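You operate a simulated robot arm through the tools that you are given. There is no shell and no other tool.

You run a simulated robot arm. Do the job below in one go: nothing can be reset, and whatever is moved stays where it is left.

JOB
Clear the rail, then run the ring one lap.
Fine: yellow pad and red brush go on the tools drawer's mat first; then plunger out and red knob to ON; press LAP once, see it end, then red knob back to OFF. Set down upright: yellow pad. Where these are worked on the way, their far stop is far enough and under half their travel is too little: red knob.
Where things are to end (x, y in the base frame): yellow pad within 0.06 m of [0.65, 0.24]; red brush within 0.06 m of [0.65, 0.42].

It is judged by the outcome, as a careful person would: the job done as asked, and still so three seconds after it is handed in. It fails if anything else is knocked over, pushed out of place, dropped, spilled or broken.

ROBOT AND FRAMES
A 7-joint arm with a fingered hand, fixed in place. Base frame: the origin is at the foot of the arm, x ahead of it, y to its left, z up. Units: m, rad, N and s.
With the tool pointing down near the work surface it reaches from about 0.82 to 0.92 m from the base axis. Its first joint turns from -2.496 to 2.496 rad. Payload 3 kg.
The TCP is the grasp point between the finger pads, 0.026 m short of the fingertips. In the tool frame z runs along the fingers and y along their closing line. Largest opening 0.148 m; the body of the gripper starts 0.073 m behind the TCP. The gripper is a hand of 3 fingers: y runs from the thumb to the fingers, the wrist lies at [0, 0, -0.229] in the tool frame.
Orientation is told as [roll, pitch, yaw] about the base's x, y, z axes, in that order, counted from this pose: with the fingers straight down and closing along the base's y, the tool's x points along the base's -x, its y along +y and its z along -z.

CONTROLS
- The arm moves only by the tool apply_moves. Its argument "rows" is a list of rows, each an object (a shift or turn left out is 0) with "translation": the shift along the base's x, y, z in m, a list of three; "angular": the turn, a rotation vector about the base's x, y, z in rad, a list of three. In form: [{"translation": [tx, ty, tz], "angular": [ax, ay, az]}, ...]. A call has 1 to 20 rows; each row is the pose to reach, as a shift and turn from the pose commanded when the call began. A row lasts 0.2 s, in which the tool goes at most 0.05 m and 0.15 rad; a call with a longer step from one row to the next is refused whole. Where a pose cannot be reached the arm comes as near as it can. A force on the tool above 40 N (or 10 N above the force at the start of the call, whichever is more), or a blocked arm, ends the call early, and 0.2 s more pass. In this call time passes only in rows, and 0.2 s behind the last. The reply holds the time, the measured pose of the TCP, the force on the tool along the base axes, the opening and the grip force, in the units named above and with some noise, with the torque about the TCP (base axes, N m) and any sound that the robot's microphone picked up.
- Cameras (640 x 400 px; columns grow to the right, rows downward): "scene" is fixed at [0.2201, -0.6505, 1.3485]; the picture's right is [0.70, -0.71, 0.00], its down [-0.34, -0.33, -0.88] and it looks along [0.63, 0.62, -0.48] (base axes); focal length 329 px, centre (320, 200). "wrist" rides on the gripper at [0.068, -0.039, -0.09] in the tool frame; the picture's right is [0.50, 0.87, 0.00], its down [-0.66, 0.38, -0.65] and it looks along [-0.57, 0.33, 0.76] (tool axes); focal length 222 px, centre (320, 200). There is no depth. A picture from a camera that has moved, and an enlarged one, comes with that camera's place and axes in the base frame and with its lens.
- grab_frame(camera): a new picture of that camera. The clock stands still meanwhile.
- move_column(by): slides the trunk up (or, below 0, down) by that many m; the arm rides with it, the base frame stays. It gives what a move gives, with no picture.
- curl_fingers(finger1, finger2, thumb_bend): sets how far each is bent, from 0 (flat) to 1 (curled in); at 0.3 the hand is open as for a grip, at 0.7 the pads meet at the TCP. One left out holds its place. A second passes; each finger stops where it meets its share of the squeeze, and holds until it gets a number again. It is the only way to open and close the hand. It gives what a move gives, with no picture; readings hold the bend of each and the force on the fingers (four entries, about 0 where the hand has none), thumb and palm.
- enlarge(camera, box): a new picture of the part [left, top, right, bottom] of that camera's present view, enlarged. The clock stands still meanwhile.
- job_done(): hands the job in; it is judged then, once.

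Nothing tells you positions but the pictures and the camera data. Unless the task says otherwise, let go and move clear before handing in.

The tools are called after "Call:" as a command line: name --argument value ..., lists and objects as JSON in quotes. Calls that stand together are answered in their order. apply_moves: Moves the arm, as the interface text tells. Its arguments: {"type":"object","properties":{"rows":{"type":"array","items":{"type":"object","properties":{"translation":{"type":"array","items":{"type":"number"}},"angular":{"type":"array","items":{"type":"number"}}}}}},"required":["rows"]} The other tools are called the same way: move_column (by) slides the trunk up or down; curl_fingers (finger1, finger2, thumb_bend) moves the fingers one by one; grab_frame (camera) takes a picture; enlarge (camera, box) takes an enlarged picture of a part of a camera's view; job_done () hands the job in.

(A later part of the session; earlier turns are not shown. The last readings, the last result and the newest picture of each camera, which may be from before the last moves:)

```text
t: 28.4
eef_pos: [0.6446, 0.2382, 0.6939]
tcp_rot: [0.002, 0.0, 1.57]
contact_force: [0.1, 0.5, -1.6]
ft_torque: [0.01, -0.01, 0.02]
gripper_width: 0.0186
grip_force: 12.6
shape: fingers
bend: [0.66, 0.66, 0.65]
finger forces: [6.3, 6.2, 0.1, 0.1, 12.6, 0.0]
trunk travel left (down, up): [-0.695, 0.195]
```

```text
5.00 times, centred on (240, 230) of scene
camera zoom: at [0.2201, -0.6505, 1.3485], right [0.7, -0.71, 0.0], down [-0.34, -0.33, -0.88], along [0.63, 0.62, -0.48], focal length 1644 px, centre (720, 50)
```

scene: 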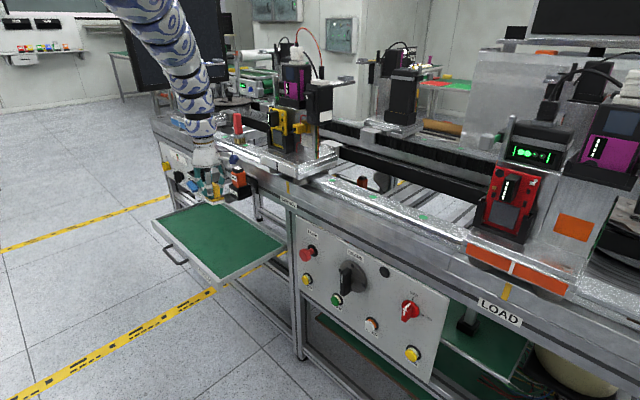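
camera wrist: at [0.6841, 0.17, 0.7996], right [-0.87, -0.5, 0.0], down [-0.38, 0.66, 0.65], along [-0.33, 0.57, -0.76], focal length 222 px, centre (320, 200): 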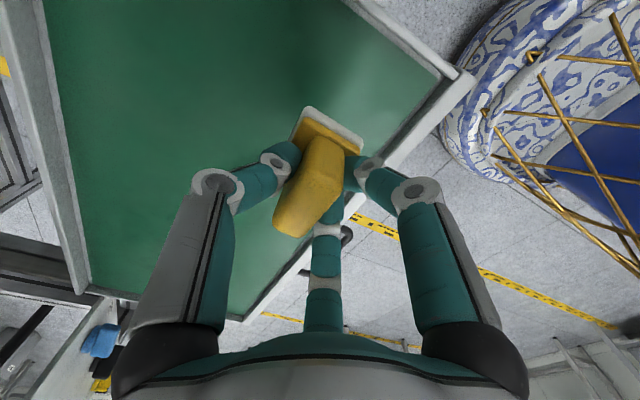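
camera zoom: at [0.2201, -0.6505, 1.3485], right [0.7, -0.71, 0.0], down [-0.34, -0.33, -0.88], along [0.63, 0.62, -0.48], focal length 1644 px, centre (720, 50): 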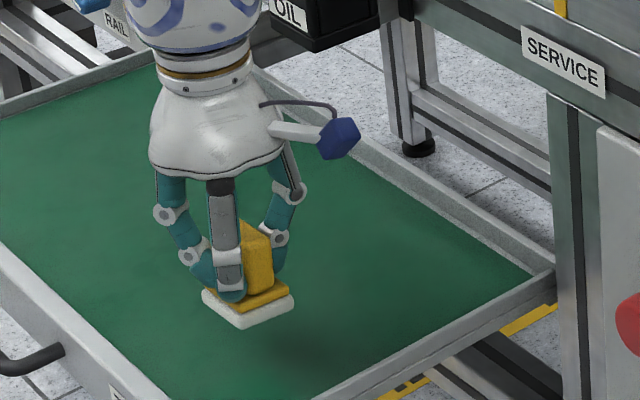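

Call:
apply_moves --rows '[{"translation": [0, 0, -0.006]}, {"translation": [0, 0, -0.012]}, {"translation": [0, 0, -0.016]}]'

Call:
enlarge --camera "scene" --box '[180, 190, 300, 270]'

```text
t: 29.1
eef_pos: [0.6457, 0.2376, 0.6782]
tcp_rot: [0.002, 0.001, 1.57]
contact_force: [-1.0, 0.4, -1.2]
ft_torque: [0.0, -0.04, -0.02]
gripper_width: 0.0187
grip_force: 12.6
shape: fingers
bend: [0.66, 0.66, 0.65]
finger forces: [6.2, 6.2, 0.0, 0.0, 12.5, 0.0]
trunk travel left (down, up): [-0.695, 0.195]
```

```text
5.00 times, centred on (240, 230) of scene
camera zoom: at [0.2201, -0.6505, 1.3485], right [0.7, -0.71, 0.0], down [-0.34, -0.33, -0.88], along [0.63, 0.62, -0.48], focal length 1644 px, centre (720, 50)
```

zoom: 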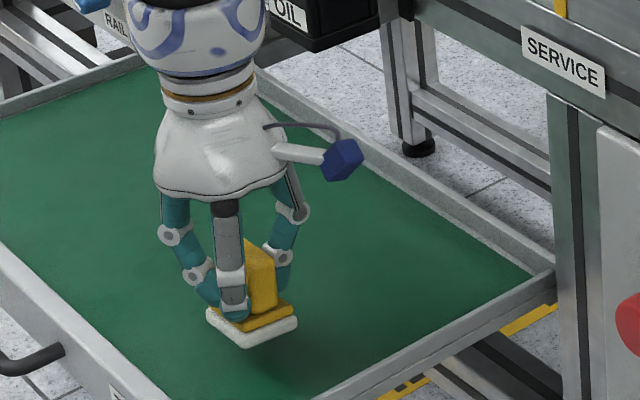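

Call:
apply_moves --rows '[{"translation": [0, 0, -0.005]}, {"translation": [0, 0, -0.01]}, {"translation": [0, 0, -0.015]}]'

Call:
enlarge --camera "scene" --box '[180, 190, 300, 270]'

```text
t: 29.9
eef_pos: [0.645, 0.2372, 0.6636]
tcp_rot: [0.001, 0.0, 1.572]
contact_force: [-0.7, 0.2, -0.1]
ft_torque: [0.0, 0.02, -0.03]
gripper_width: 0.0188
grip_force: 12.1
shape: fingers
bend: [0.66, 0.66, 0.65]
finger forces: [6.2, 6.3, 0.1, 0.0, 12.6, 0.1]
trunk travel left (down, up): [-0.695, 0.195]
```

```text
5.00 times, centred on (240, 230) of scene
camera zoom: at [0.2201, -0.6505, 1.3485], right [0.7, -0.71, 0.0], down [-0.34, -0.33, -0.88], along [0.63, 0.62, -0.48], focal length 1644 px, centre (720, 50)
```

zoom: 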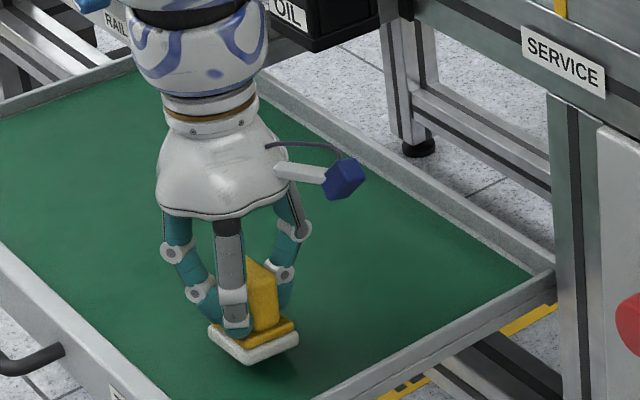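

Call:
apply_moves --rows '[{"translation": [0, 0, -0.003]}, {"translation": [0, 0, -0.006]}]'

Call:
enlarge --camera "scene" --box '[200, 210, 280, 270]'

```text
t: 30.6
eef_pos: [0.6419, 0.2357, 0.6607]
tcp_rot: [0.001, -0.001, 1.568]
contact_force: [-0.5, -0.1, -0.6]
ft_torque: [0.0, 0.02, -0.02]
gripper_width: 0.0187
grip_force: 13.5
shape: fingers
bend: [0.66, 0.66, 0.65]
finger forces: [6.4, 6.2, 0.1, 0.1, 12.6, 0.0]
out of reach, approached as far as the arm can: row 1, 2
trunk travel left (down, up): [-0.695, 0.195]
```

```text
6.67 times, centred on (240, 240) of scene
camera zoom: at [0.2201, -0.6505, 1.3485], right [0.7, -0.71, 0.0], down [-0.34, -0.33, -0.88], along [0.63, 0.62, -0.48], focal length 2192 px, centre (853, -67)
```

zoom: 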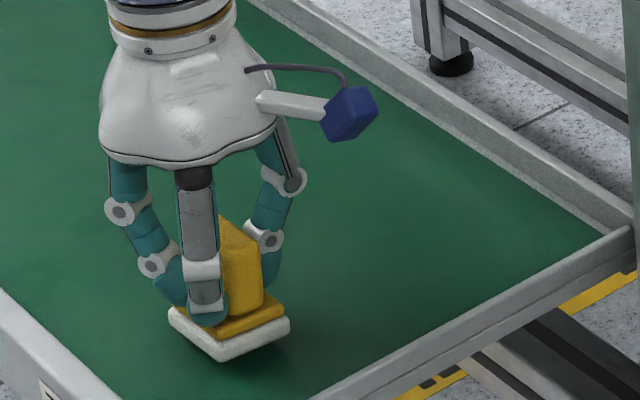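

Arm hit its outer limit, so the trunk will do the last few millimetres.

Call:
move_column --by -0.005

Call:
enlarge --camera "scene" --box '[200, 210, 280, 270]'

```text
t: 31.1
eef_pos: [0.6422, 0.2355, 0.6557]
tcp_rot: [0.003, 0.0, 1.57]
contact_force: [0.1, -0.1, -1.5]
ft_torque: [-0.01, -0.01, 0.0]
gripper_width: 0.0186
grip_force: 12.7
shape: fingers
bend: [0.66, 0.66, 0.65]
finger forces: [6.2, 6.2, 0.0, 0.0, 12.6, 0.0]
trunk travel left (down, up): [-0.69, 0.2]
```

```text
6.67 times, centred on (240, 240) of scene
camera zoom: at [0.2201, -0.6505, 1.3485], right [0.7, -0.71, 0.0], down [-0.34, -0.33, -0.88], along [0.63, 0.62, -0.48], focal length 2192 px, centre (853, -67)
```

zoom: 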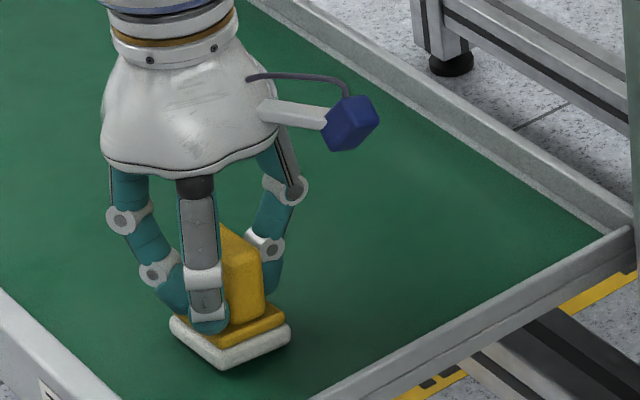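

Call:
move_column --by -0.003

Call:
enlarge --camera "scene" --box '[215, 230, 265, 265]'

```text
t: 31.6
eef_pos: [0.6426, 0.2347, 0.6517]
tcp_rot: [0.001, 0.0, 1.569]
contact_force: [-1.2, -0.5, 1.3]
ft_torque: [0.04, -0.01, 0.01]
gripper_width: 0.0185
grip_force: 13.2
shape: fingers
bend: [0.66, 0.66, 0.65]
finger forces: [6.4, 6.7, 0.0, 0.1, 12.9, 0.0]
trunk travel left (down, up): [-0.687, 0.203]
```

```text
11.43 times, centred on (240, 248) of scene
camera zoom: at [0.2201, -0.6505, 1.3485], right [0.7, -0.71, 0.0], down [-0.34, -0.33, -0.88], along [0.63, 0.62, -0.48], focal length 3758 px, centre (1234, -343)
```

zoom: 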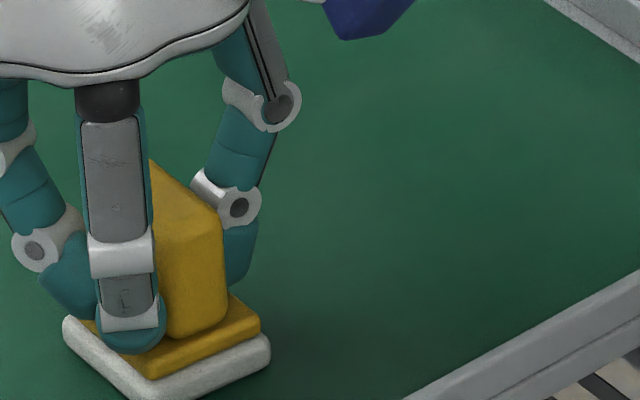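

Contact is starting (z force turned from -1.5 to +1.3 N). One more small step, then open.

Call:
move_column --by -0.002

Call:
enlarge --camera "scene" --box '[210, 230, 270, 275]'

```text
t: 32.1
eef_pos: [0.643, 0.2343, 0.6521]
tcp_rot: [0.001, 0.0, 1.569]
contact_force: [-1.0, -1.2, 6.9]
ft_torque: [-0.01, -0.11, 0.0]
gripper_width: 0.0186
grip_force: 14.8
shape: fingers
bend: [0.66, 0.66, 0.66]
finger forces: [7.1, 7.7, 0.0, 0.0, 14.8, 0.1]
trunk travel left (down, up): [-0.685, 0.205]
```

```text
8.89 times, centred on (240, 252) of scene
camera zoom: at [0.2201, -0.6505, 1.3485], right [0.7, -0.71, 0.0], down [-0.34, -0.33, -0.88], along [0.63, 0.62, -0.48], focal length 2923 px, centre (1031, -267)
```

zoom: 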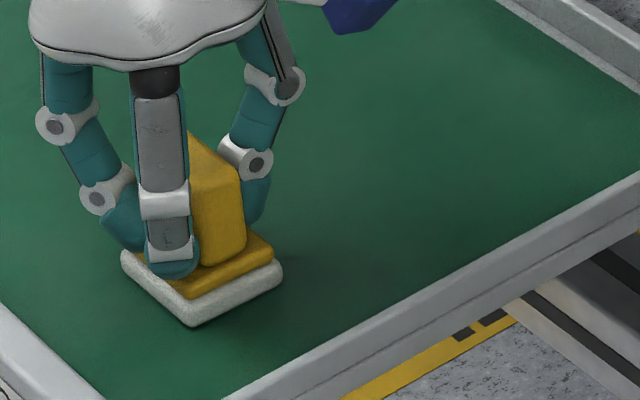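

The pad is resting on the mat. Releasing.

Call:
curl_fingers --finger1 0.55 --finger2 0.55 --thumb_bend 0.55

Call:
curl_fingers --finger1 0.3 --finger2 0.3 --thumb_bend 0.3

Call:
enlarge --camera "scene" --box '[180, 190, 300, 270]'

Call:
grab_frame --camera "wrist"

```text
t: 33.1
eef_pos: [0.6421, 0.2355, 0.6508]
tcp_rot: [0.0, 0.001, 1.568]
contact_force: [1.1, 0.7, 24.1]
ft_torque: [0.16, 0.27, 0.01]
gripper_width: 0.0387
grip_force: 11.8
shape: fingers
bend: [0.59, 0.58, 0.55]
finger forces: [10.1, 14.4, 0.0, 0.0, 0.1, 0.0]
trunk travel left (down, up): [-0.685, 0.205]
```

```text
t: 34.1
eef_pos: [0.6423, 0.2357, 0.6489]
tcp_rot: [0.004, 0.002, 1.569]
contact_force: [0.6, -0.2, -0.1]
ft_torque: [0.0, -0.01, 0.01]
gripper_width: 0.1266
grip_force: 0.1
shape: fingers
bend: [0.3, 0.3, 0.3]
finger forces: [0.0, 0.0, 0.0, 0.0, 0.0, 0.0]
trunk travel left (down, up): [-0.685, 0.205]
```

```text
5.00 times, centred on (240, 230) of scene
camera zoom: at [0.2201, -0.6505, 1.3485], right [0.7, -0.71, 0.0], down [-0.34, -0.33, -0.88], along [0.63, 0.62, -0.48], focal length 1644 px, centre (720, 50)
```

zoom: 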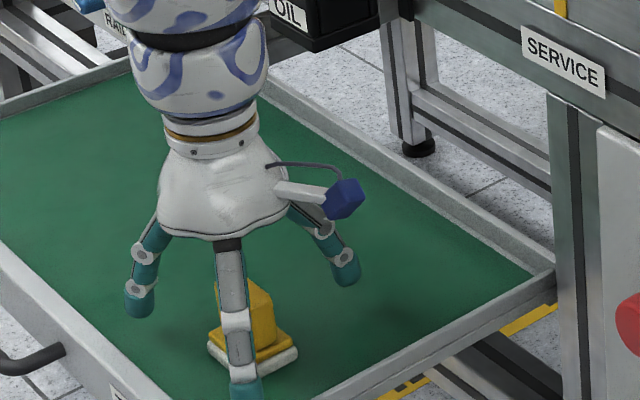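

```text
taken
camera wrist: at [0.6804, 0.1673, 0.7402], right [-0.87, -0.5, 0.0], down [-0.38, 0.66, 0.65], along [-0.33, 0.57, -0.76], focal length 222 px, centre (320, 200)
```

wrist: 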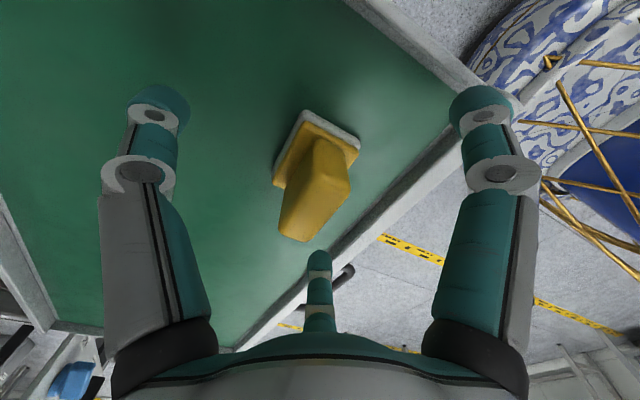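

The pad stands upright on the mat near (0.643, 0.235). I'll raise the hand straight up by the trunk and then head up and out to look at the brush.

Call:
move_column --by 0.16

Call:
grab_frame --camera "scene"

Call:
grab_frame --camera "wrist"

```text
t: 36.0
eef_pos: [0.6409, 0.2363, 0.8104]
tcp_rot: [0.003, 0.002, 1.57]
contact_force: [-0.4, 0.0, -0.6]
ft_torque: [-0.01, 0.03, -0.01]
gripper_width: 0.1267
grip_force: 0.1
shape: fingers
bend: [0.3, 0.3, 0.3]
finger forces: [0.0, 0.1, 0.1, 0.0, 0.0, 0.1]
trunk travel left (down, up): [-0.845, 0.045]
```

```text
taken
```

scene: 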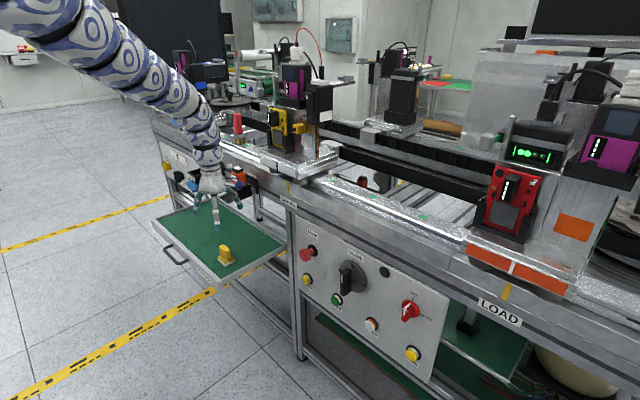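

```text
taken
camera wrist: at [0.6805, 0.1674, 0.9003], right [-0.87, -0.5, 0.0], down [-0.38, 0.66, 0.65], along [-0.33, 0.57, -0.76], focal length 222 px, centre (320, 200)
```

wrist: 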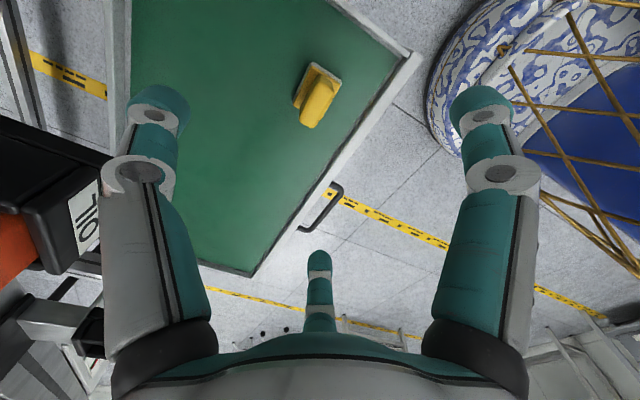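

Call:
apply_moves --rows '[{"translation": [0, 0.0095, 0.043]}, {"translation": [0.006, 0.0295, 0.073]}, {"translation": [0.023, 0.0445, 0.108]}, {"translation": [0.043, 0.0645, 0.135]}, {"translation": [0.058, 0.0795, 0.17]}, {"translation": [0.076, 0.0945, 0.2]}, {"translation": [0.096, 0.1095, 0.235]}, {"translation": [0.113, 0.1245, 0.27]}, {"translation": [0.13, 0.1365, 0.31]}, {"translation": [0.143, 0.1495, 0.35]}, {"translation": [0.158, 0.1595, 0.385]}]'

Call:
grab_frame --camera "scene"

Call:
grab_frame --camera "wrist"

```text
t: 38.4
eef_pos: [0.7442, 0.3513, 1.1643]
tcp_rot: [0.001, 0.0, 1.57]
contact_force: [-0.5, -0.2, 0.9]
ft_torque: [0.01, -0.03, 0.02]
gripper_width: 0.1271
grip_force: 0.0
shape: fingers
bend: [0.3, 0.3, 0.3]
finger forces: [0.0, 0.0, 0.1, 0.1, 0.0, 0.1]
out of reach, approached as far as the arm can: row 6, 7, 8, 9, 10, 11
trunk travel left (down, up): [-0.845, 0.045]
```

```text
taken
```

scene: 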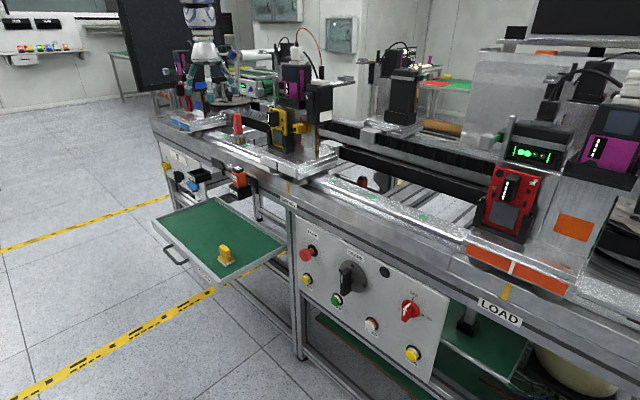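

```text
taken
camera wrist: at [0.7824, 0.2837, 1.2545], right [-0.87, -0.5, 0.0], down [-0.38, 0.66, 0.65], along [-0.33, 0.57, -0.76], focal length 222 px, centre (320, 200)
```

wrist: 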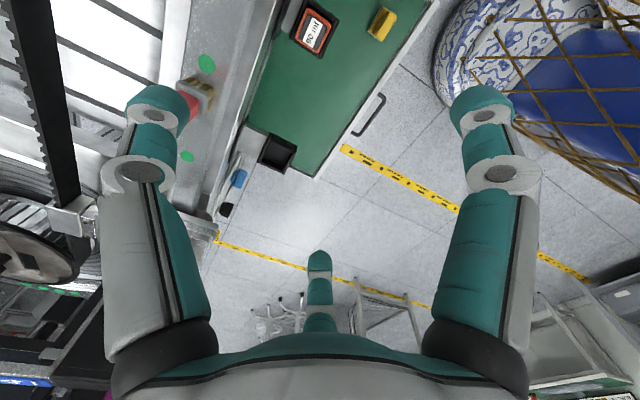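

Call:
apply_moves --rows '[{"translation": [0.02, 0.015, 0.0]}, {"translation": [0.04, 0.03, 0.0]}, {"translation": [0.056, 0.044, 0.0]}, {"translation": [0.07, 0.05, 0.0]}]'

Call:
grab_frame --camera "wrist"

```text
t: 39.4
eef_pos: [0.7473, 0.3503, 1.1672]
tcp_rot: [0.002, 0.001, 1.569]
contact_force: [0.2, 0.0, -0.5]
ft_torque: [0.01, -0.04, 0.01]
gripper_width: 0.1267
grip_force: 0.1
shape: fingers
bend: [0.3, 0.3, 0.3]
finger forces: [0.0, 0.0, 0.0, 0.0, 0.0, 0.0]
out of reach, approached as far as the arm can: row 1, 2, 3, 4
trunk travel left (down, up): [-0.845, 0.045]
```

```text
taken
camera wrist: at [0.7856, 0.2826, 1.2571], right [-0.87, -0.5, 0.0], down [-0.38, 0.66, 0.65], along [-0.33, 0.57, -0.76], focal length 222 px, centre (320, 200)
```

wrist: 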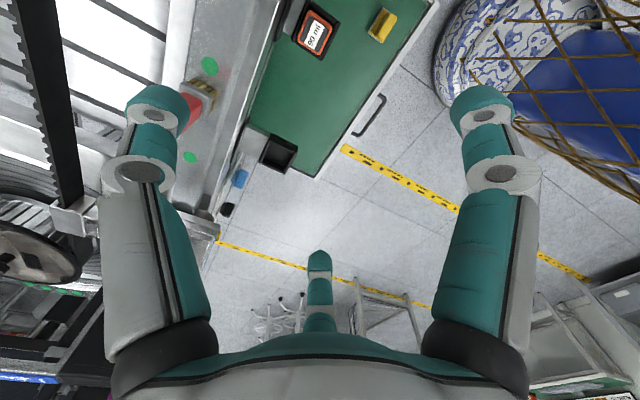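

Call:
enlarge --camera "scene" --box '[80, 0, 320, 150]'

```text
2.67 times, centred on (200, 75) of scene
camera zoom: at [0.2201, -0.6505, 1.3485], right [0.7, -0.71, 0.0], down [-0.34, -0.33, -0.88], along [0.63, 0.62, -0.48], focal length 877 px, centre (640, 533)
```

zoom: 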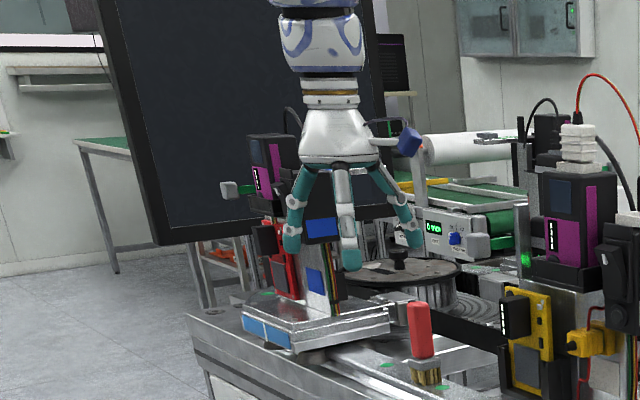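

The arm is stuck here, refusing to extend outward, so a joint is probably at its limit in this posture. I'll try unwinding the tool yaw to free it.

Call:
apply_moves --rows '[{"angular": [0, 0, -0.14]}, {"angular": [0, 0, -0.28]}, {"angular": [0, 0, -0.42]}, {"angular": [0, 0, -0.56]}, {"translation": [0.01, 0.01, 0], "angular": [0, 0, -0.56]}, {"translation": [0.03, 0.02, 0], "angular": [0, 0, -0.56]}, {"translation": [0.05, 0.03, 0], "angular": [0, 0, -0.56]}]'

```text
t: 41.0
eef_pos: [0.7479, 0.3507, 1.1687]
tcp_rot: [0.004, 0.0, 1.008]
contact_force: [0.3, 1.4, 0.0]
ft_torque: [0.0, 0.04, 0.02]
gripper_width: 0.1272
grip_force: 0.1
shape: fingers
bend: [0.3, 0.3, 0.3]
finger forces: [0.0, 0.0, 0.1, 0.1, 0.0, 0.1]
out of reach, approached as far as the arm can: row 5, 6, 7
trunk travel left (down, up): [-0.845, 0.045]
```

Yaw is free, so the limit is elsewhere. I'll test tilting the tool outward (fingers pointing away from the robot), which brings the wrist inward and should gain reach.

Call:
apply_moves --rows '[{"angular": [0.0592, -0.1268, 0]}, {"angular": [0.1183, -0.2537, 0]}, {"angular": [0.169, -0.3624, 0]}, {"translation": [0.02, 0.01, 0], "angular": [0.169, -0.3624, 0]}, {"translation": [0.045, 0.021, 0], "angular": [0.169, -0.3624, 0]}, {"translation": [0.07, 0.033, 0], "angular": [0.169, -0.3624, 0]}]'

Call:
grab_frame --camera "wrist"

Call:
grab_frame --camera "scene"

```text
t: 42.4
eef_pos: [0.8196, 0.3829, 1.1678]
tcp_rot: [-0.223, -0.33, 1.045]
contact_force: [1.4, -0.7, 0.2]
ft_torque: [0.04, 0.0, 0.03]
gripper_width: 0.1269
grip_force: 0.0
shape: fingers
bend: [0.3, 0.3, 0.3]
finger forces: [0.0, 0.1, 0.1, 0.0, 0.0, 0.0]
trunk travel left (down, up): [-0.845, 0.045]
```

```text
taken
camera wrist: at [0.7865, 0.2901, 1.2366], right [-0.94, 0.07, -0.34], down [-0.22, 0.64, 0.74], along [0.27, 0.77, -0.58], focal length 222 px, centre (320, 200)
```

wrist: 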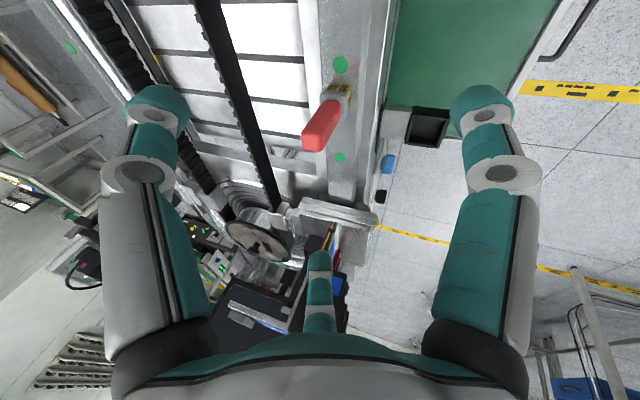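

```text
taken
```

scene: 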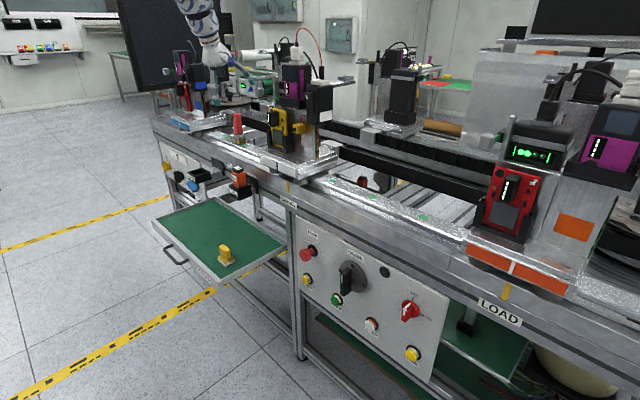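

Tilting works well. Now I'll look closely at the brush.

Call:
enlarge --camera "wrist" --box '[260, 40, 400, 200]'

Call:
enlarge --camera "scene" --box '[170, 60, 310, 170]'

```text
2.50 times, centred on (330, 120) of wrist
camera zoom: at [0.7865, 0.2901, 1.2366], right [-0.94, 0.07, -0.34], down [-0.22, 0.64, 0.74], along [0.27, 0.77, -0.58], focal length 555 px, centre (295, 400)
```

zoom: 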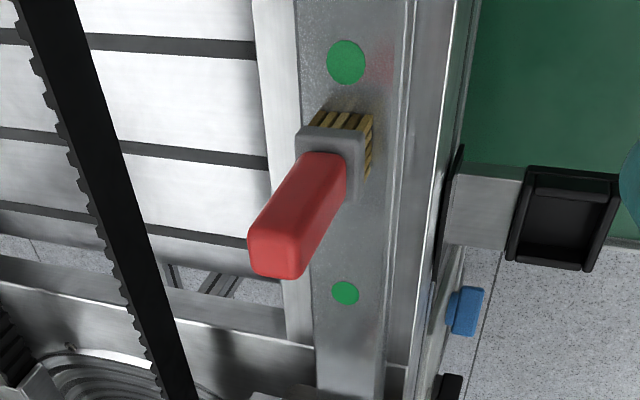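

```text
3.64 times, centred on (240, 115) of scene
camera zoom: at [0.2201, -0.6505, 1.3485], right [0.7, -0.71, 0.0], down [-0.34, -0.33, -0.88], along [0.63, 0.62, -0.48], focal length 1196 px, centre (611, 509)
```

zoom: 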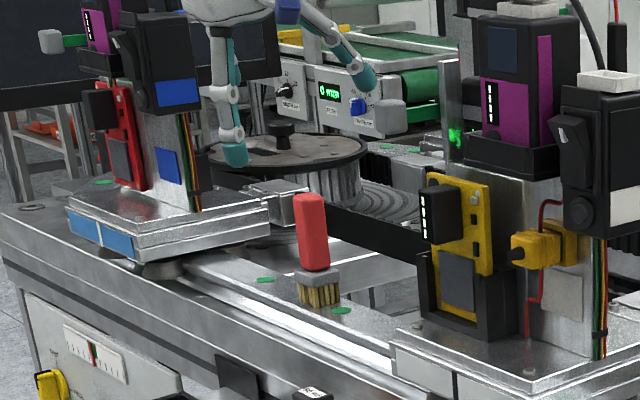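

The brush stands at about (0.88, 0.44), handle from z≈0.966 to 1.04. I'll go up to get the wrist level with the shoulder, tilt more, and test whether I can reach out above it.

Call:
apply_moves --rows '[{"translation": [0, 0, 0.04]}, {"translation": [0, 0, 0.08]}, {"translation": [0, 0, 0.12]}, {"translation": [0, 0, 0.13], "angular": [0.05, -0.1, 0]}, {"translation": [0.01, 0.005, 0.13], "angular": [0.09, -0.18, 0]}, {"translation": [0.03, 0.02, 0.13], "angular": [0.11, -0.22, 0]}, {"translation": [0.045, 0.04, 0.13], "angular": [0.11, -0.22, 0]}, {"translation": [0.058, 0.056, 0.13], "angular": [0.11, -0.22, 0]}]'

Call:
grab_frame --camera "wrist"

```text
t: 44.2
eef_pos: [0.8755, 0.4391, 1.2958]
tcp_rot: [-0.379, -0.53, 1.111]
contact_force: [1.0, -0.5, 0.9]
ft_torque: [0.01, 0.05, 0.03]
gripper_width: 0.1266
grip_force: 0.1
shape: fingers
bend: [0.3, 0.3, 0.3]
finger forces: [0.0, 0.0, 0.1, 0.0, 0.0, 0.0]
trunk travel left (down, up): [-0.845, 0.045]
```

```text
taken
camera wrist: at [0.8297, 0.3399, 1.3462], right [-0.84, 0.12, -0.53], down [-0.39, 0.56, 0.73], along [0.38, 0.82, -0.42], focal length 222 px, centre (320, 200)
```

wrist: 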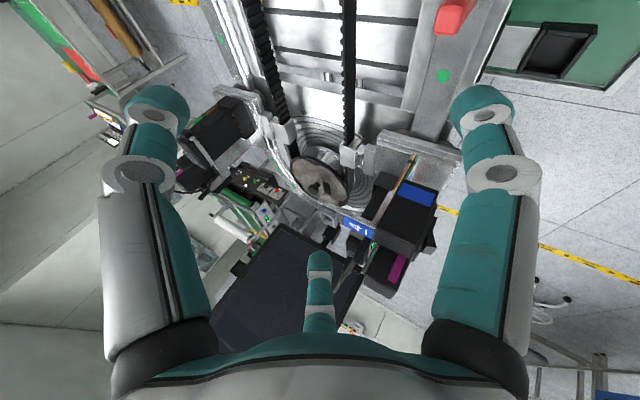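

Reach is fine with this tilt. I'll lower with the trunk part way and check alignment over the brush.

Call:
move_column --by -0.17

Call:
grab_frame --camera "wrist"

Call:
enlarge --camera "scene" --box '[170, 40, 330, 160]'

```text
t: 46.1
eef_pos: [0.8746, 0.4402, 1.1275]
tcp_rot: [-0.381, -0.534, 1.115]
contact_force: [0.3, -0.3, -0.7]
ft_torque: [-0.03, 0.02, -0.04]
gripper_width: 0.1268
grip_force: 0.0
shape: fingers
bend: [0.3, 0.3, 0.3]
finger forces: [0.0, 0.0, 0.0, 0.0, 0.0, 0.1]
trunk travel left (down, up): [-0.675, 0.215]
```

```text
taken
camera wrist: at [0.8288, 0.3412, 1.1775], right [-0.84, 0.12, -0.53], down [-0.39, 0.56, 0.74], along [0.38, 0.82, -0.42], focal length 222 px, centre (320, 200)
```

wrist: 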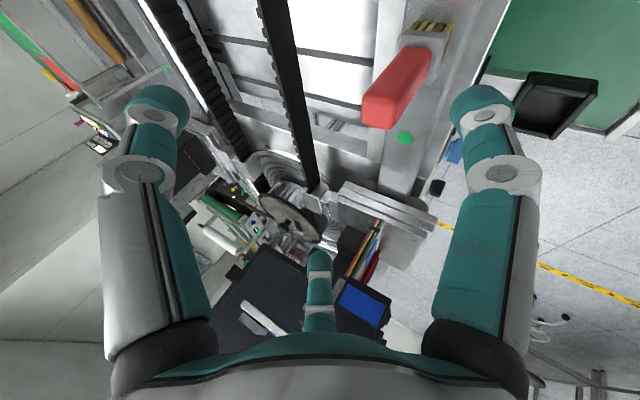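

```text
3.33 times, centred on (250, 100) of scene
camera zoom: at [0.2201, -0.6505, 1.3485], right [0.7, -0.71, 0.0], down [-0.34, -0.33, -0.88], along [0.63, 0.62, -0.48], focal length 1096 px, centre (553, 533)
```

zoom: 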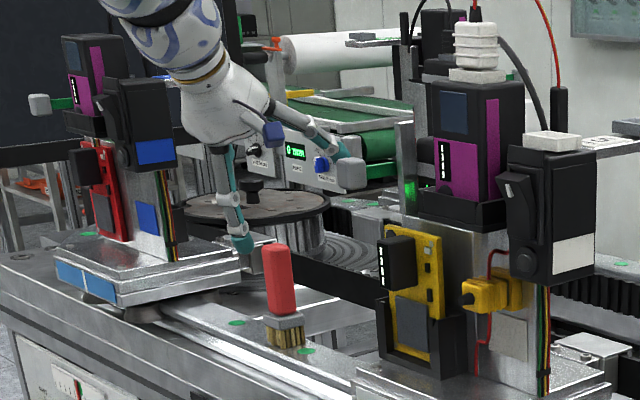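

Alignment over the brush looks right (handle ≈ (0.878, 0.440)). I'll nudge 4 mm and lower around it.

Call:
apply_moves --rows '[{"translation": [0.004, 0, 0]}]'

Call:
move_column --by -0.06

Call:
grab_frame --camera "wrist"

Call:
enlarge --camera "scene" --box '[190, 80, 290, 160]'

```text
t: 46.5
eef_pos: [0.8777, 0.44, 1.1279]
tcp_rot: [-0.381, -0.534, 1.113]
contact_force: [0.1, -0.1, 0.0]
ft_torque: [-0.01, -0.03, -0.01]
gripper_width: 0.1269
grip_force: 0.2
shape: fingers
bend: [0.3, 0.3, 0.3]
finger forces: [0.0, 0.0, 0.0, 0.0, 0.0, 0.1]
trunk travel left (down, up): [-0.675, 0.215]
```

```text
t: 47.5
eef_pos: [0.8781, 0.4404, 1.0681]
tcp_rot: [-0.381, -0.535, 1.113]
contact_force: [-0.1, 0.8, -0.5]
ft_torque: [0.0, 0.0, -0.01]
gripper_width: 0.1272
grip_force: 0.0
shape: fingers
bend: [0.3, 0.3, 0.3]
finger forces: [0.1, 0.0, 0.1, 0.0, 0.0, 0.1]
trunk travel left (down, up): [-0.615, 0.275]
```

```text
taken
camera wrist: at [0.8326, 0.3419, 1.1173], right [-0.84, 0.12, -0.53], down [-0.39, 0.56, 0.74], along [0.38, 0.82, -0.42], focal length 222 px, centre (320, 200)
```

wrist: 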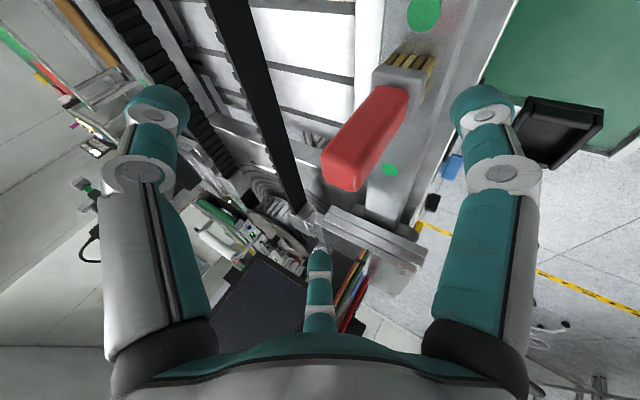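

```text
5.00 times, centred on (240, 120) of scene
camera zoom: at [0.2201, -0.6505, 1.3485], right [0.7, -0.71, 0.0], down [-0.34, -0.33, -0.88], along [0.63, 0.62, -0.48], focal length 1644 px, centre (720, 600)
```

zoom: 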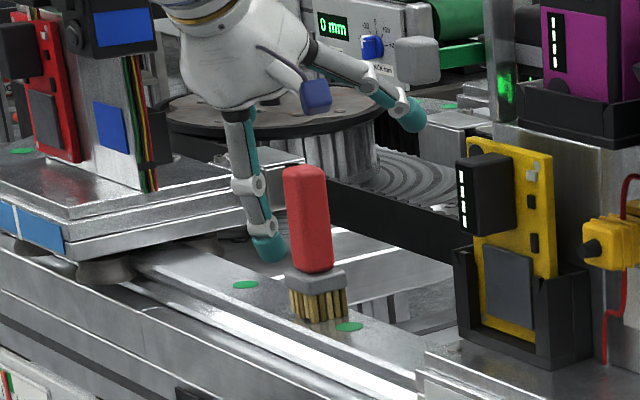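

Call:
move_column --by -0.04

Call:
grab_frame --camera "wrist"

Call:
enlarge --camera "scene" --box '[190, 80, 290, 160]'

```text
t: 48.3
eef_pos: [0.879, 0.4398, 1.0273]
tcp_rot: [-0.382, -0.534, 1.114]
contact_force: [-0.4, -0.7, 0.4]
ft_torque: [0.01, -0.02, -0.01]
gripper_width: 0.127
grip_force: 0.0
shape: fingers
bend: [0.3, 0.3, 0.3]
finger forces: [0.1, 0.1, 0.0, 0.0, 0.1, 0.0]
trunk travel left (down, up): [-0.575, 0.315]
```

```text
taken
camera wrist: at [0.8326, 0.3418, 1.0772], right [-0.84, 0.12, -0.53], down [-0.39, 0.56, 0.74], along [0.38, 0.82, -0.42], focal length 222 px, centre (320, 200)
```

wrist: 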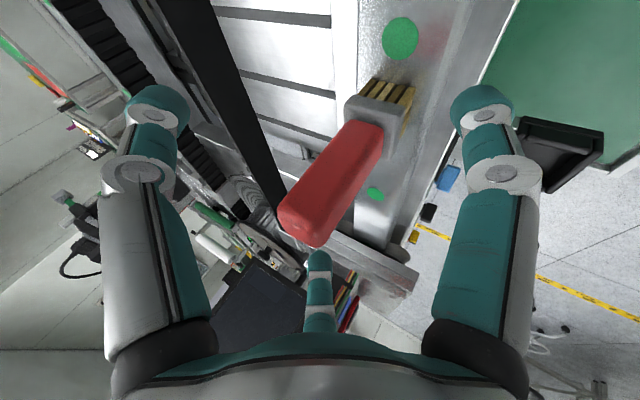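

```text
5.00 times, centred on (240, 120) of scene
camera zoom: at [0.2201, -0.6505, 1.3485], right [0.7, -0.71, 0.0], down [-0.34, -0.33, -0.88], along [0.63, 0.62, -0.48], focal length 1644 px, centre (720, 600)
```

zoom: 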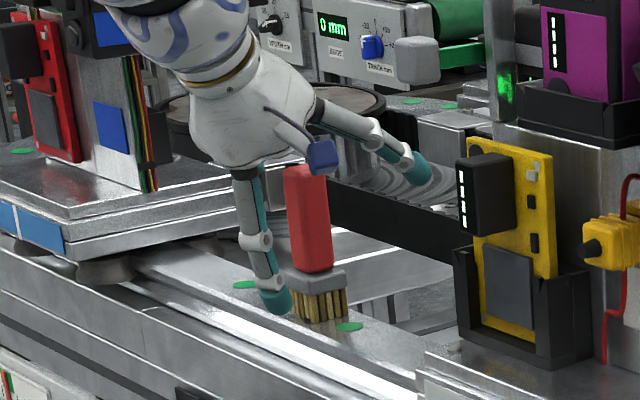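

Call:
move_column --by -0.02

Call:
curl_fingers --finger1 0.45 --finger2 0.45 --thumb_bend 0.45

Call:
grab_frame --camera "wrist"

Call:
enlarge --camera "scene" --box '[190, 80, 290, 160]'

```text
t: 49.0
eef_pos: [0.878, 0.44, 1.0065]
tcp_rot: [-0.381, -0.536, 1.114]
contact_force: [-0.3, -0.7, 1.2]
ft_torque: [0.03, 0.03, -0.01]
gripper_width: 0.127
grip_force: 0.1
shape: fingers
bend: [0.3, 0.3, 0.3]
finger forces: [0.0, 0.0, 0.1, 0.1, 0.0, 0.1]
trunk travel left (down, up): [-0.555, 0.335]
```

```text
t: 50.0
eef_pos: [0.8787, 0.4396, 1.0077]
tcp_rot: [-0.381, -0.531, 1.114]
contact_force: [0.0, 0.3, -0.3]
ft_torque: [0.02, 0.0, 0.03]
gripper_width: 0.0798
grip_force: 0.5
shape: fingers
bend: [0.44, 0.45, 0.45]
finger forces: [0.3, 0.1, 0.0, 0.1, 0.0, 0.0]
trunk travel left (down, up): [-0.555, 0.335]
```

```text
taken
camera wrist: at [0.8328, 0.3419, 1.0571], right [-0.84, 0.12, -0.53], down [-0.39, 0.56, 0.74], along [0.38, 0.82, -0.42], focal length 222 px, centre (320, 200)
```

wrist: 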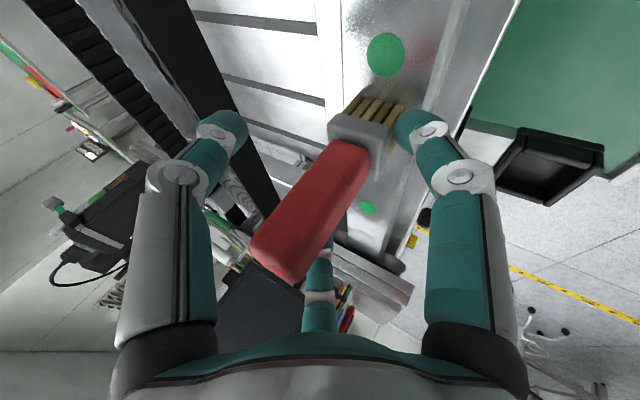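

```text
5.00 times, centred on (240, 120) of scene
camera zoom: at [0.2201, -0.6505, 1.3485], right [0.7, -0.71, 0.0], down [-0.34, -0.33, -0.88], along [0.63, 0.62, -0.48], focal length 1644 px, centre (720, 600)
```

zoom: 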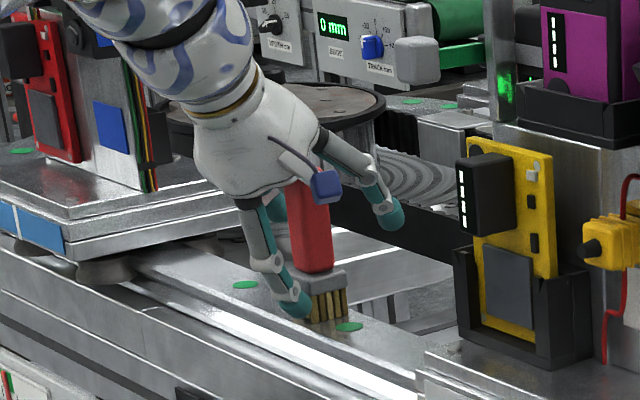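

Finger nearest the robot is at collar level; I'll raise about 12 mm so it meets the handle instead, then close.

Call:
move_column --by 0.012

Call:
curl_fingers --finger1 0.55 --finger2 0.55 --thumb_bend 0.55

Call:
grab_frame --camera "wrist"

Call:
enlarge --camera "scene" --box '[190, 80, 290, 160]'

```text
t: 50.6
eef_pos: [0.8799, 0.4413, 1.0185]
tcp_rot: [-0.381, -0.533, 1.112]
contact_force: [0.1, 0.1, 0.8]
ft_torque: [0.0, 0.04, 0.02]
gripper_width: 0.0795
grip_force: 0.1
shape: fingers
bend: [0.45, 0.45, 0.45]
finger forces: [0.4, 0.0, 0.0, 0.0, 0.0, 0.1]
trunk travel left (down, up): [-0.567, 0.323]
```

```text
t: 51.6
eef_pos: [0.8782, 0.4393, 1.0191]
tcp_rot: [-0.381, -0.534, 1.113]
contact_force: [0.1, 0.2, -0.1]
ft_torque: [-0.02, 0.0, -0.01]
gripper_width: 0.0461
grip_force: 0.1
shape: fingers
bend: [0.55, 0.55, 0.55]
finger forces: [0.1, 0.0, 0.0, 0.1, 0.0, 0.0]
trunk travel left (down, up): [-0.567, 0.323]
```

```text
taken
camera wrist: at [0.8328, 0.3418, 1.0691], right [-0.84, 0.12, -0.53], down [-0.39, 0.56, 0.74], along [0.38, 0.82, -0.42], focal length 222 px, centre (320, 200)
```

wrist: 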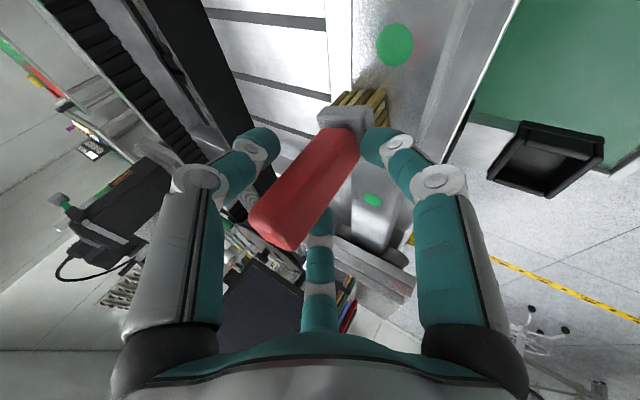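

```text
5.00 times, centred on (240, 120) of scene
camera zoom: at [0.2201, -0.6505, 1.3485], right [0.7, -0.71, 0.0], down [-0.34, -0.33, -0.88], along [0.63, 0.62, -0.48], focal length 1644 px, centre (720, 600)
```

zoom: 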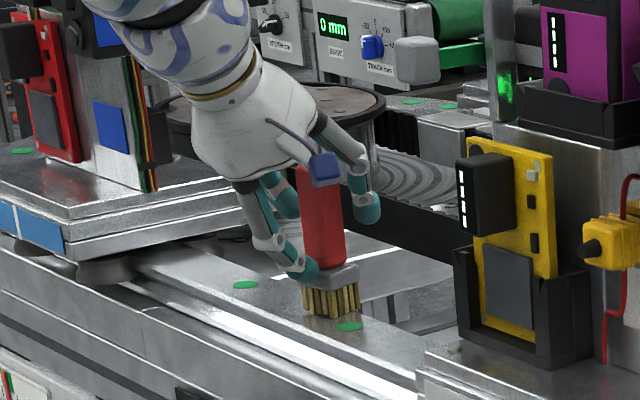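

The handle is inside the grip, slightly toward the outer fingers. I'll close further so they center it.

Call:
curl_fingers --finger1 0.62 --finger2 0.62 --thumb_bend 0.62

Call:
grab_frame --camera "wrist"

Call:
enlarge --camera "scene" --box '[190, 80, 290, 160]'

```text
t: 52.6
eef_pos: [0.8778, 0.4398, 1.0187]
tcp_rot: [-0.381, -0.534, 1.114]
contact_force: [0.3, 0.2, -0.5]
ft_torque: [0.0, 0.01, 0.0]
gripper_width: 0.0253
grip_force: 0.9
shape: fingers
bend: [0.61, 0.61, 0.62]
finger forces: [0.3, 0.4, 0.0, 0.0, 0.6, 0.0]
trunk travel left (down, up): [-0.567, 0.323]
```

```text
taken
camera wrist: at [0.8329, 0.3418, 1.0692], right [-0.84, 0.12, -0.53], down [-0.39, 0.56, 0.74], along [0.38, 0.82, -0.42], focal length 222 px, centre (320, 200)
```

wrist: 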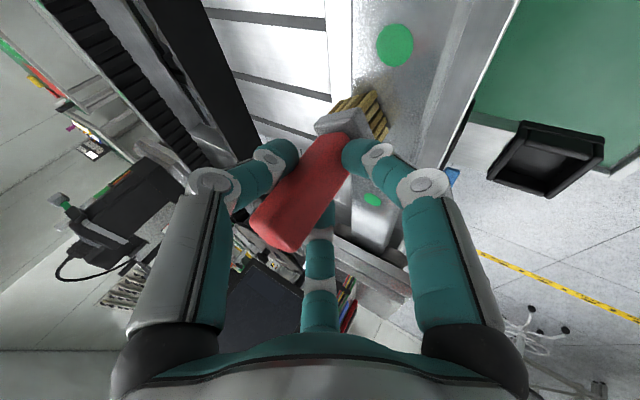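

```text
5.00 times, centred on (240, 120) of scene
camera zoom: at [0.2201, -0.6505, 1.3485], right [0.7, -0.71, 0.0], down [-0.34, -0.33, -0.88], along [0.63, 0.62, -0.48], focal length 1644 px, centre (720, 600)
```

zoom: 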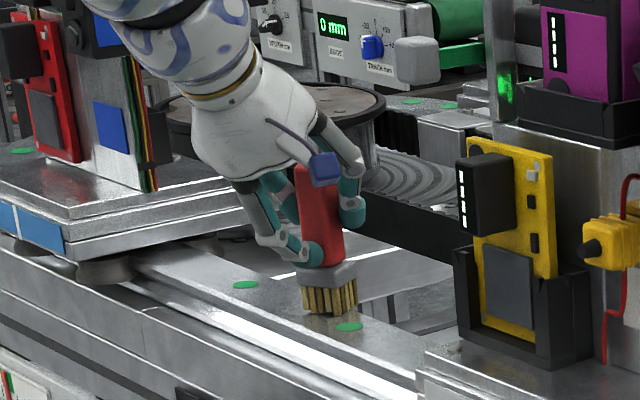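

All three fingers are touching the handle. Tightening.

Call:
curl_fingers --finger1 0.7 --finger2 0.7 --thumb_bend 0.7

Call:
grab_frame --camera "wrist"

Call:
enlarge --camera "scene" --box '[190, 80, 290, 160]'

```text
t: 53.6
eef_pos: [0.8784, 0.4407, 1.0192]
tcp_rot: [-0.379, -0.535, 1.113]
contact_force: [-0.8, -0.8, 1.4]
ft_torque: [0.0, 0.04, 0.03]
gripper_width: 0.0208
grip_force: 9.8
shape: fingers
bend: [0.63, 0.62, 0.65]
finger forces: [5.7, 6.6, 0.0, 0.0, 7.5, 0.1]
trunk travel left (down, up): [-0.567, 0.323]
```

```text
taken
camera wrist: at [0.8328, 0.3418, 1.0692], right [-0.84, 0.12, -0.53], down [-0.39, 0.56, 0.74], along [0.38, 0.82, -0.42], focal length 222 px, centre (320, 200)
```

wrist: 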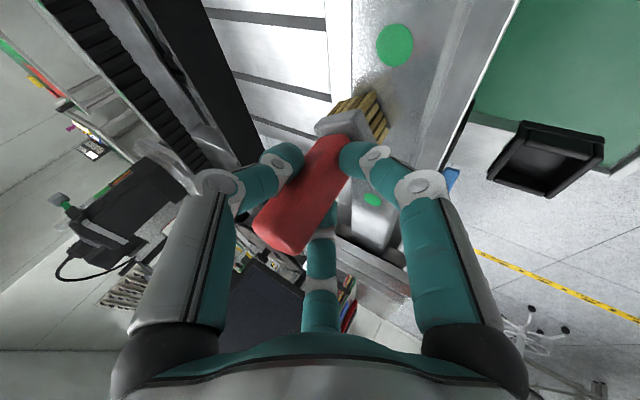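

```text
5.00 times, centred on (240, 120) of scene
camera zoom: at [0.2201, -0.6505, 1.3485], right [0.7, -0.71, 0.0], down [-0.34, -0.33, -0.88], along [0.63, 0.62, -0.48], focal length 1644 px, centre (720, 600)
```

zoom: 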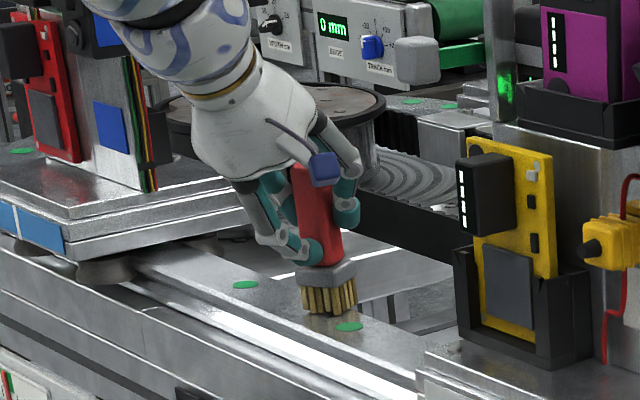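

Firm grip, about 10 N. Lifting with the trunk.

Call:
move_column --by 0.05

Call:
enlarge --camera "scene" --box '[190, 80, 290, 160]'

```text
t: 54.5
eef_pos: [0.8787, 0.4399, 1.068]
tcp_rot: [-0.378, -0.533, 1.114]
contact_force: [-0.7, 0.4, -1.2]
ft_torque: [0.0, 0.02, 0.0]
gripper_width: 0.0185
grip_force: 9.8
shape: fingers
bend: [0.63, 0.62, 0.65]
finger forces: [4.7, 7.0, 0.1, 0.0, 7.3, 0.0]
trunk travel left (down, up): [-0.617, 0.273]
```

```text
5.00 times, centred on (240, 120) of scene
camera zoom: at [0.2201, -0.6505, 1.3485], right [0.7, -0.71, 0.0], down [-0.34, -0.33, -0.88], along [0.63, 0.62, -0.48], focal length 1644 px, centre (720, 600)
```

zoom: 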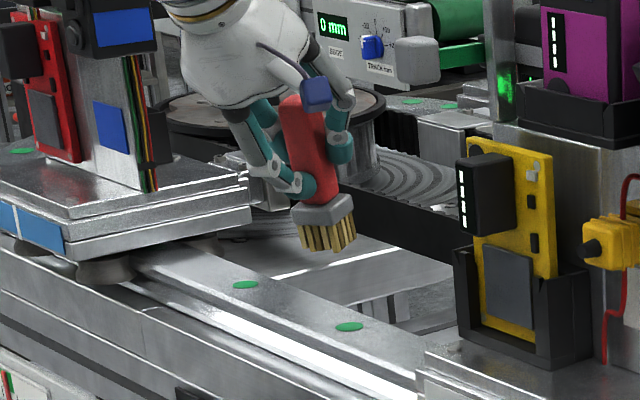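

The brush is up. I'll raise the trunk, then bring the brush back and down in front of the bench toward the drawer.

Call:
move_column --by 0.268

Call:
apply_moves --rows '[{"translation": [-0.01, 0, -0.045]}, {"translation": [-0.02, 0, -0.09]}, {"translation": [-0.03, 0, -0.135]}, {"translation": [-0.045, -0.002, -0.18]}, {"translation": [-0.06, -0.003, -0.22]}, {"translation": [-0.08, -0.005, -0.26]}]'

Call:
grab_frame --camera "scene"

Call:
grab_frame --camera "wrist"

```text
t: 57.2
eef_pos: [0.8789, 0.4406, 1.3358]
tcp_rot: [-0.379, -0.531, 1.114]
contact_force: [-0.7, 0.3, -0.9]
ft_torque: [-0.02, 0.01, 0.0]
gripper_width: 0.0186
grip_force: 9.6
shape: fingers
bend: [0.64, 0.62, 0.65]
finger forces: [4.7, 7.0, 0.1, 0.0, 7.3, 0.0]
trunk travel left (down, up): [-0.885, 0.005]
```

```text
t: 58.6
eef_pos: [0.8002, 0.4359, 1.0773]
tcp_rot: [-0.38, -0.535, 1.115]
contact_force: [0.3, 0.0, -0.5]
ft_torque: [-0.02, 0.03, -0.02]
gripper_width: 0.0179
grip_force: 8.9
shape: fingers
bend: [0.64, 0.62, 0.65]
finger forces: [4.6, 7.1, 0.0, 0.1, 7.3, 0.1]
trunk travel left (down, up): [-0.885, 0.005]
```

```text
taken
```

scene: 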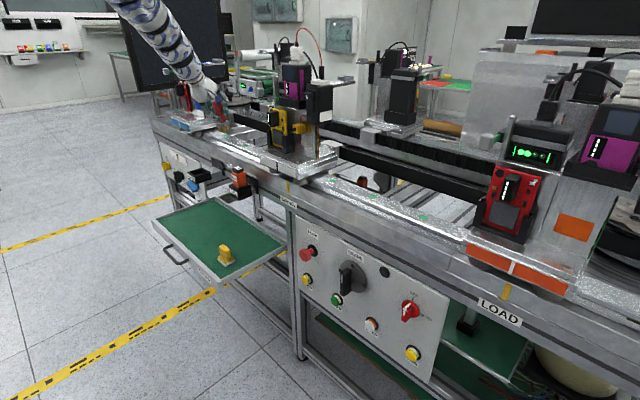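

```text
taken
camera wrist: at [0.7542, 0.3366, 1.1278], right [-0.84, 0.12, -0.53], down [-0.39, 0.55, 0.74], along [0.38, 0.82, -0.42], focal length 222 px, centre (320, 200)
```

wrist: 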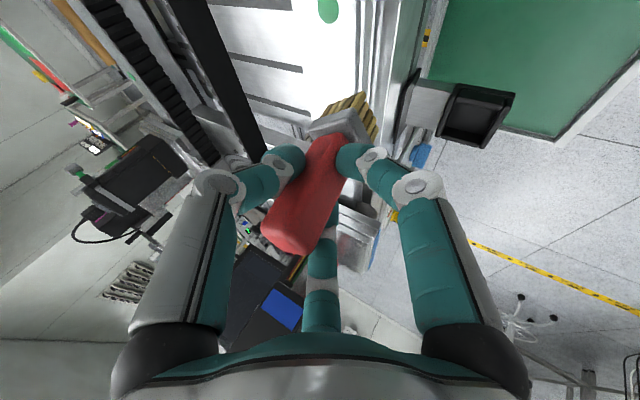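

Call:
apply_moves --rows '[{"translation": [-0.02, -0.001, -0.04]}, {"translation": [-0.04, -0.003, -0.08]}, {"translation": [-0.065, -0.005, -0.115]}, {"translation": [-0.09, -0.007, -0.15]}, {"translation": [-0.12, -0.01, -0.18]}, {"translation": [-0.145, -0.013, -0.205]}]'

Call:
grab_frame --camera "scene"

Call:
grab_frame --camera "wrist"

```text
t: 60.0
eef_pos: [0.6554, 0.4178, 0.8921]
tcp_rot: [-0.383, -0.534, 1.114]
contact_force: [-0.6, 0.2, -1.1]
ft_torque: [-0.04, 0.0, 0.0]
gripper_width: 0.0161
grip_force: 10.0
shape: fingers
bend: [0.64, 0.62, 0.65]
finger forces: [4.8, 7.4, 0.1, 0.0, 7.5, 0.0]
out of reach, approached as far as the arm can: row 2, 3, 4, 5, 6
trunk travel left (down, up): [-0.885, 0.005]
```

```text
taken
```

scene: 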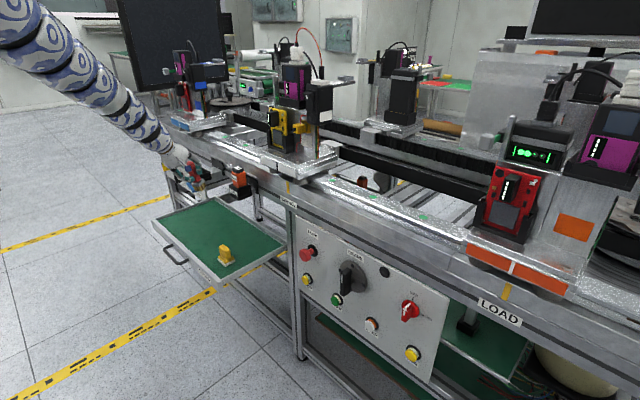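

```text
taken
camera wrist: at [0.6092, 0.3189, 0.9421], right [-0.84, 0.12, -0.53], down [-0.39, 0.56, 0.73], along [0.38, 0.82, -0.42], focal length 222 px, centre (320, 200)
```

wrist: 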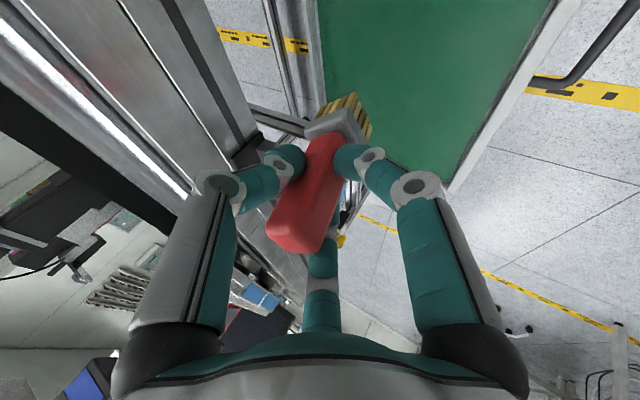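

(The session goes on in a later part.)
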